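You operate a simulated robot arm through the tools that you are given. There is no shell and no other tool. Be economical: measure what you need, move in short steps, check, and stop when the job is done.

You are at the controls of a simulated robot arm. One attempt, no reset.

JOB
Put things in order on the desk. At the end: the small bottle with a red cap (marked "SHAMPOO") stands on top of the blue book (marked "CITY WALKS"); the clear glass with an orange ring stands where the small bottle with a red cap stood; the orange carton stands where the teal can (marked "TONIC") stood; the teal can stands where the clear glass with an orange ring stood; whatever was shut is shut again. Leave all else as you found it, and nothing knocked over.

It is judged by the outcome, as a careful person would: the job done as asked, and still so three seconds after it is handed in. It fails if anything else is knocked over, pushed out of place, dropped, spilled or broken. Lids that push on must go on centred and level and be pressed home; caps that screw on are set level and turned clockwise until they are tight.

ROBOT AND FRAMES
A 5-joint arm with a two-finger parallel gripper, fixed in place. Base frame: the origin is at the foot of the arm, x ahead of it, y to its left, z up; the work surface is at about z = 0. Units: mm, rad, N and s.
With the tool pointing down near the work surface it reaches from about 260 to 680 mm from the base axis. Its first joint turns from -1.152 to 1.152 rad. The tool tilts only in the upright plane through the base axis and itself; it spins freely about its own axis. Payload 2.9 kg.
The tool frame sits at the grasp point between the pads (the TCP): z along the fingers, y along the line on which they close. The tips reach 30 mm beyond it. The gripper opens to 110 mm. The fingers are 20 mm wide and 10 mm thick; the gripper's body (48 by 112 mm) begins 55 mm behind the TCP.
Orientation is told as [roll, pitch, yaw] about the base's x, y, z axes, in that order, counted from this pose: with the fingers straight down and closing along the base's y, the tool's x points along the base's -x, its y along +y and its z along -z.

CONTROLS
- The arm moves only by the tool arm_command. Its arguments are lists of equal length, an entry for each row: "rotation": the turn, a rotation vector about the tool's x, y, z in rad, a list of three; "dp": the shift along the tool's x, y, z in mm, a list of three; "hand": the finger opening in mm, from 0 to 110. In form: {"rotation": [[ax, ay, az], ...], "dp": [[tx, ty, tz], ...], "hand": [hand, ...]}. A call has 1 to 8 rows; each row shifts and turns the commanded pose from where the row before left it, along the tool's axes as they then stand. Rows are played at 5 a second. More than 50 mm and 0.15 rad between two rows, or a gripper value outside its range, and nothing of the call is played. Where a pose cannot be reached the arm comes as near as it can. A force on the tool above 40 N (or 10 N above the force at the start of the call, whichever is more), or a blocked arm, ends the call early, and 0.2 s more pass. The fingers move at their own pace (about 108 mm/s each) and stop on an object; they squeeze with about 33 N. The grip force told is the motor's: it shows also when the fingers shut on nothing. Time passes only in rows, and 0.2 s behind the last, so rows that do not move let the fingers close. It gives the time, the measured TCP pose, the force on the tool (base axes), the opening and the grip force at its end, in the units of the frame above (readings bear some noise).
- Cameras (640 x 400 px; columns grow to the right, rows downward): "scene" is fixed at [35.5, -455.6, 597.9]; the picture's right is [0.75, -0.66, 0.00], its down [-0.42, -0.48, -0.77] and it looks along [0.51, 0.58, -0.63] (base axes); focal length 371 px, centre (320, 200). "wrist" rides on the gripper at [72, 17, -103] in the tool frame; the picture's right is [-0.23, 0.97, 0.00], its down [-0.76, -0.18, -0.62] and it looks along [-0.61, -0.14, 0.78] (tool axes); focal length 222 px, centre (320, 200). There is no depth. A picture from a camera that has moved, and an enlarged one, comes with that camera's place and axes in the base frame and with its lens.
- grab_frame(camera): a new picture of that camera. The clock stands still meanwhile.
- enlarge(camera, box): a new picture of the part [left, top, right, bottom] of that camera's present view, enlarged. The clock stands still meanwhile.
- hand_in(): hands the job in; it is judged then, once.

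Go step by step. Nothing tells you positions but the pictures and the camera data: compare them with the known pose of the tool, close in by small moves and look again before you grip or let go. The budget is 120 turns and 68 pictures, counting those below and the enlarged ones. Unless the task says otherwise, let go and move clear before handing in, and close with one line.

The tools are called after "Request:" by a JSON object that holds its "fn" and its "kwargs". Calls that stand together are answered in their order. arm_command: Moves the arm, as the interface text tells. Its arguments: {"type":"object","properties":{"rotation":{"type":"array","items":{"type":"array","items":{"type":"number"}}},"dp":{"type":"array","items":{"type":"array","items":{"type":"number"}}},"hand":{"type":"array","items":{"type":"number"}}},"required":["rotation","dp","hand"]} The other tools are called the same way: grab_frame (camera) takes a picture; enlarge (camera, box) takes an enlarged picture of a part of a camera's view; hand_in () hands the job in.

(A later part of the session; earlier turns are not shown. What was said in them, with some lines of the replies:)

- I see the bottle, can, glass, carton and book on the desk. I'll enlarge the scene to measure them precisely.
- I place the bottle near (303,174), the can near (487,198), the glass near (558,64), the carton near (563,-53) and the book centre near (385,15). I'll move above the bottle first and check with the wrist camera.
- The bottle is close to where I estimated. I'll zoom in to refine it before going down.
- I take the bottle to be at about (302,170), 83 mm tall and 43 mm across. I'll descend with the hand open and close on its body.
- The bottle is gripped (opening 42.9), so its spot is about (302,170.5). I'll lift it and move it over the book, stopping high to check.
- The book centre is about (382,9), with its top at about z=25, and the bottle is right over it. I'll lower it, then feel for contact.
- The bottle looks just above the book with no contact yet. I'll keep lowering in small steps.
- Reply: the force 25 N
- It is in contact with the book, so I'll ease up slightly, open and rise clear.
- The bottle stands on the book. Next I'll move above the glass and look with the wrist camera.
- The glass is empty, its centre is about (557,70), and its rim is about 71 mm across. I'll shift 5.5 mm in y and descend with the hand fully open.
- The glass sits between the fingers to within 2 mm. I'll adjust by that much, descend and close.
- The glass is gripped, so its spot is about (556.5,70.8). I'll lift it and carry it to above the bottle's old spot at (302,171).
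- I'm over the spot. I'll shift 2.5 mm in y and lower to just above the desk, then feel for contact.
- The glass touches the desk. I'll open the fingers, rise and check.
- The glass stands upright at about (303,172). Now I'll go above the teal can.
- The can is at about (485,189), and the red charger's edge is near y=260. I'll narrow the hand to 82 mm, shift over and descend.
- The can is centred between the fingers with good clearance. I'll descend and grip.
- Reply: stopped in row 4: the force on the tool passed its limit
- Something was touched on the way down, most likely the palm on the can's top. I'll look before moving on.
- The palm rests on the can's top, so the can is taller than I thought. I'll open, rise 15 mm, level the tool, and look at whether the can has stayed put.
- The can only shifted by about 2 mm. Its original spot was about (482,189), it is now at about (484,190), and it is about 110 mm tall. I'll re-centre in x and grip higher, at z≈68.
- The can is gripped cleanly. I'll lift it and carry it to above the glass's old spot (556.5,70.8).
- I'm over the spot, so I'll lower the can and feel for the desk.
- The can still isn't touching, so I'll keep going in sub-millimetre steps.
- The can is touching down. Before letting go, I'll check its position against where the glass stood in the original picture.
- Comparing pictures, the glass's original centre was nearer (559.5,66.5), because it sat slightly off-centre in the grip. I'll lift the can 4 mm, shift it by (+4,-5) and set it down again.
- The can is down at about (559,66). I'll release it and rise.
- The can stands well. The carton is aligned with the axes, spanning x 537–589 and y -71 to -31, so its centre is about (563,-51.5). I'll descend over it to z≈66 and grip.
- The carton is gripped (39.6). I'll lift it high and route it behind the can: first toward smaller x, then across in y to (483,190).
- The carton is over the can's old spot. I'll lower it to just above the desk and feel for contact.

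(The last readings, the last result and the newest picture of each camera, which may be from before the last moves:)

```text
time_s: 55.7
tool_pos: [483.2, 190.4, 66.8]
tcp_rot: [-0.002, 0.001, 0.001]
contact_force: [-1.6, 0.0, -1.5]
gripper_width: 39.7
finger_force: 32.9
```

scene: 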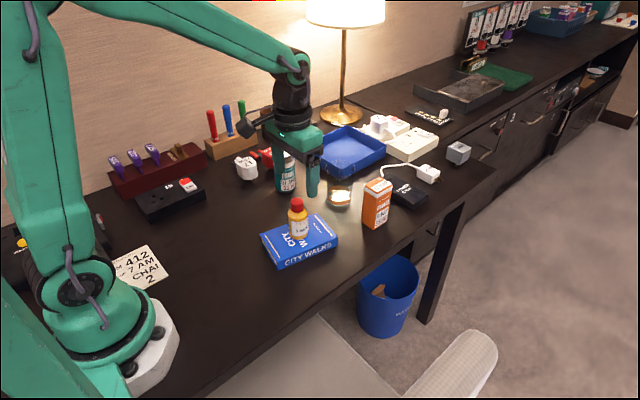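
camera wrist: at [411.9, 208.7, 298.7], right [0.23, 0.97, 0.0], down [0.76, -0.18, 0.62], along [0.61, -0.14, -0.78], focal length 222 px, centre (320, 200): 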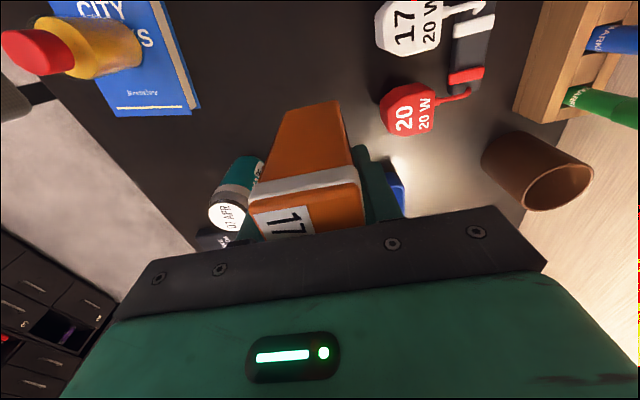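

Request:
{"fn": "arm_command", "kwargs": {"rotation": [[0, 0, 0], [0, 0, 0]], "dp": [[0, 0, 0.8], [0, 0, 0]], "hand": [32, 32]}}

Request:
{"fn": "enlarge", "kwargs": {"camera": "scene", "box": [200, 130, 360, 230]}}

```text
time_s: 56.3
tool_pos: [483.0, 190.3, 65.0]
tcp_rot: [-0.001, 0.001, 0.001]
contact_force: [-0.6, -0.9, 2.0]
gripper_width: 39.9
finger_force: 33.3
```

```text
4.00 times, centred on (280, 180) of scene
camera zoom: at [35.5, -455.6, 597.9], right [0.75, -0.66, 0.0], down [-0.42, -0.48, -0.77], along [0.51, 0.58, -0.63], focal length 1482 px, centre (480, 280)
```

zoom: 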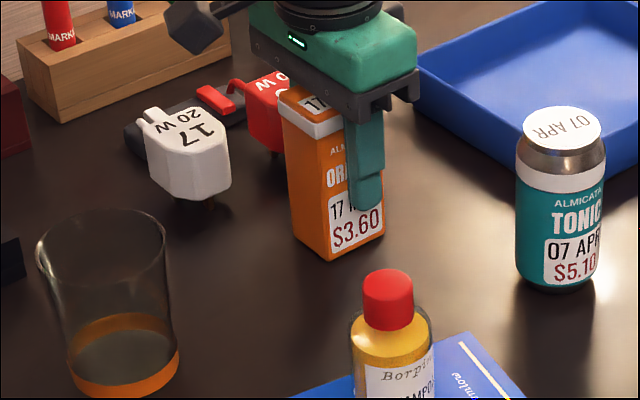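

The carton is on the desk at the can's old spot. I'll press it a hair, release it, and rise clear.

Request:
{"fn": "arm_command", "kwargs": {"rotation": [[0, 0, 0], [0, 0, 0], [0, 0, 0], [0, 0, 0], [0, 0, 0], [0, 0, 0]], "dp": [[0, 0, 0.3], [0, 0, 0], [0, 0, 0], [0, 0, 0], [0, 0, 0], [0, 0, 0]], "hand": [32, 44, 52, 62, 74, 76]}}

Request:
{"fn": "arm_command", "kwargs": {"rotation": [[0, 0, 0], [0, 0, 0], [0, 0, 0], [0, 0, 0], [0, 0, 0], [0, 0, 0]], "dp": [[0, 0, -15], [0, 0, -35], [0, 0, -45], [0, 0, -45], [0, 0, -45], [0, 0, 0]], "hand": [76, 76, 76, 76, 76, 76]}}

Request:
{"fn": "grab_frame", "kwargs": {"camera": "scene"}}

Request:
{"fn": "enlarge", "kwargs": {"camera": "scene", "box": [200, 130, 420, 270]}}

```text
time_s: 57.7
tool_pos: [481.8, 189.4, 65.6]
tcp_rot: [0.0, 0.002, 0.0]
contact_force: [0.4, 0.3, 0.0]
gripper_width: 76.0
finger_force: 0.0
```

```text
time_s: 59.1
tool_pos: [483.4, 192.6, 250.3]
tcp_rot: [-0.001, 0.001, 0.003]
contact_force: [0.1, -0.3, -0.5]
gripper_width: 76.1
finger_force: 0.0
```

```text
34 pictures are left
```

scene: 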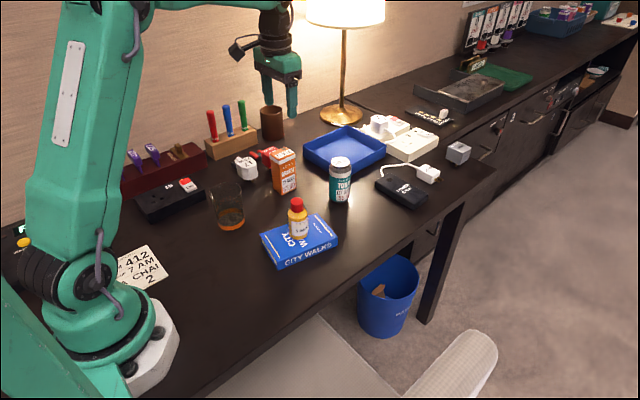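

```text
2.86 times, centred on (310, 200) of scene
camera zoom: at [35.5, -455.6, 597.9], right [0.75, -0.66, 0.0], down [-0.42, -0.48, -0.77], along [0.51, 0.58, -0.63], focal length 1059 px, centre (349, 200)
```

zoom: 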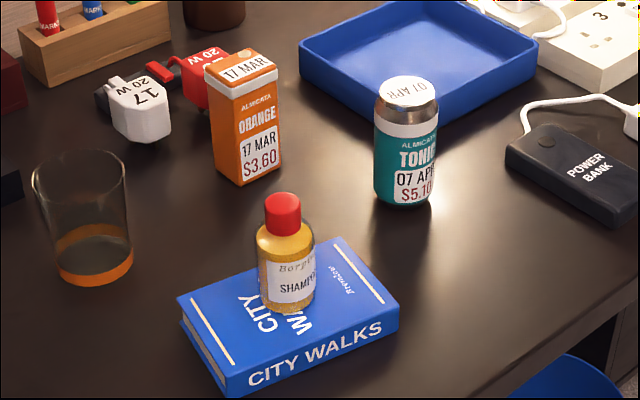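

All four items stand in their asked places, nothing else has moved, and the arm is clear. I'm handing in.

Request:
{"fn": "hand_in", "kwargs": {}}

```text
The job is handed in.
```

The job is handed in: the bottle is on the blue book, the glass is on the bottle's old spot, the can is on the glass's old spot and the carton is on the can's old spot, each within a few millimetres by the camera. Nothing was opened or knocked over.
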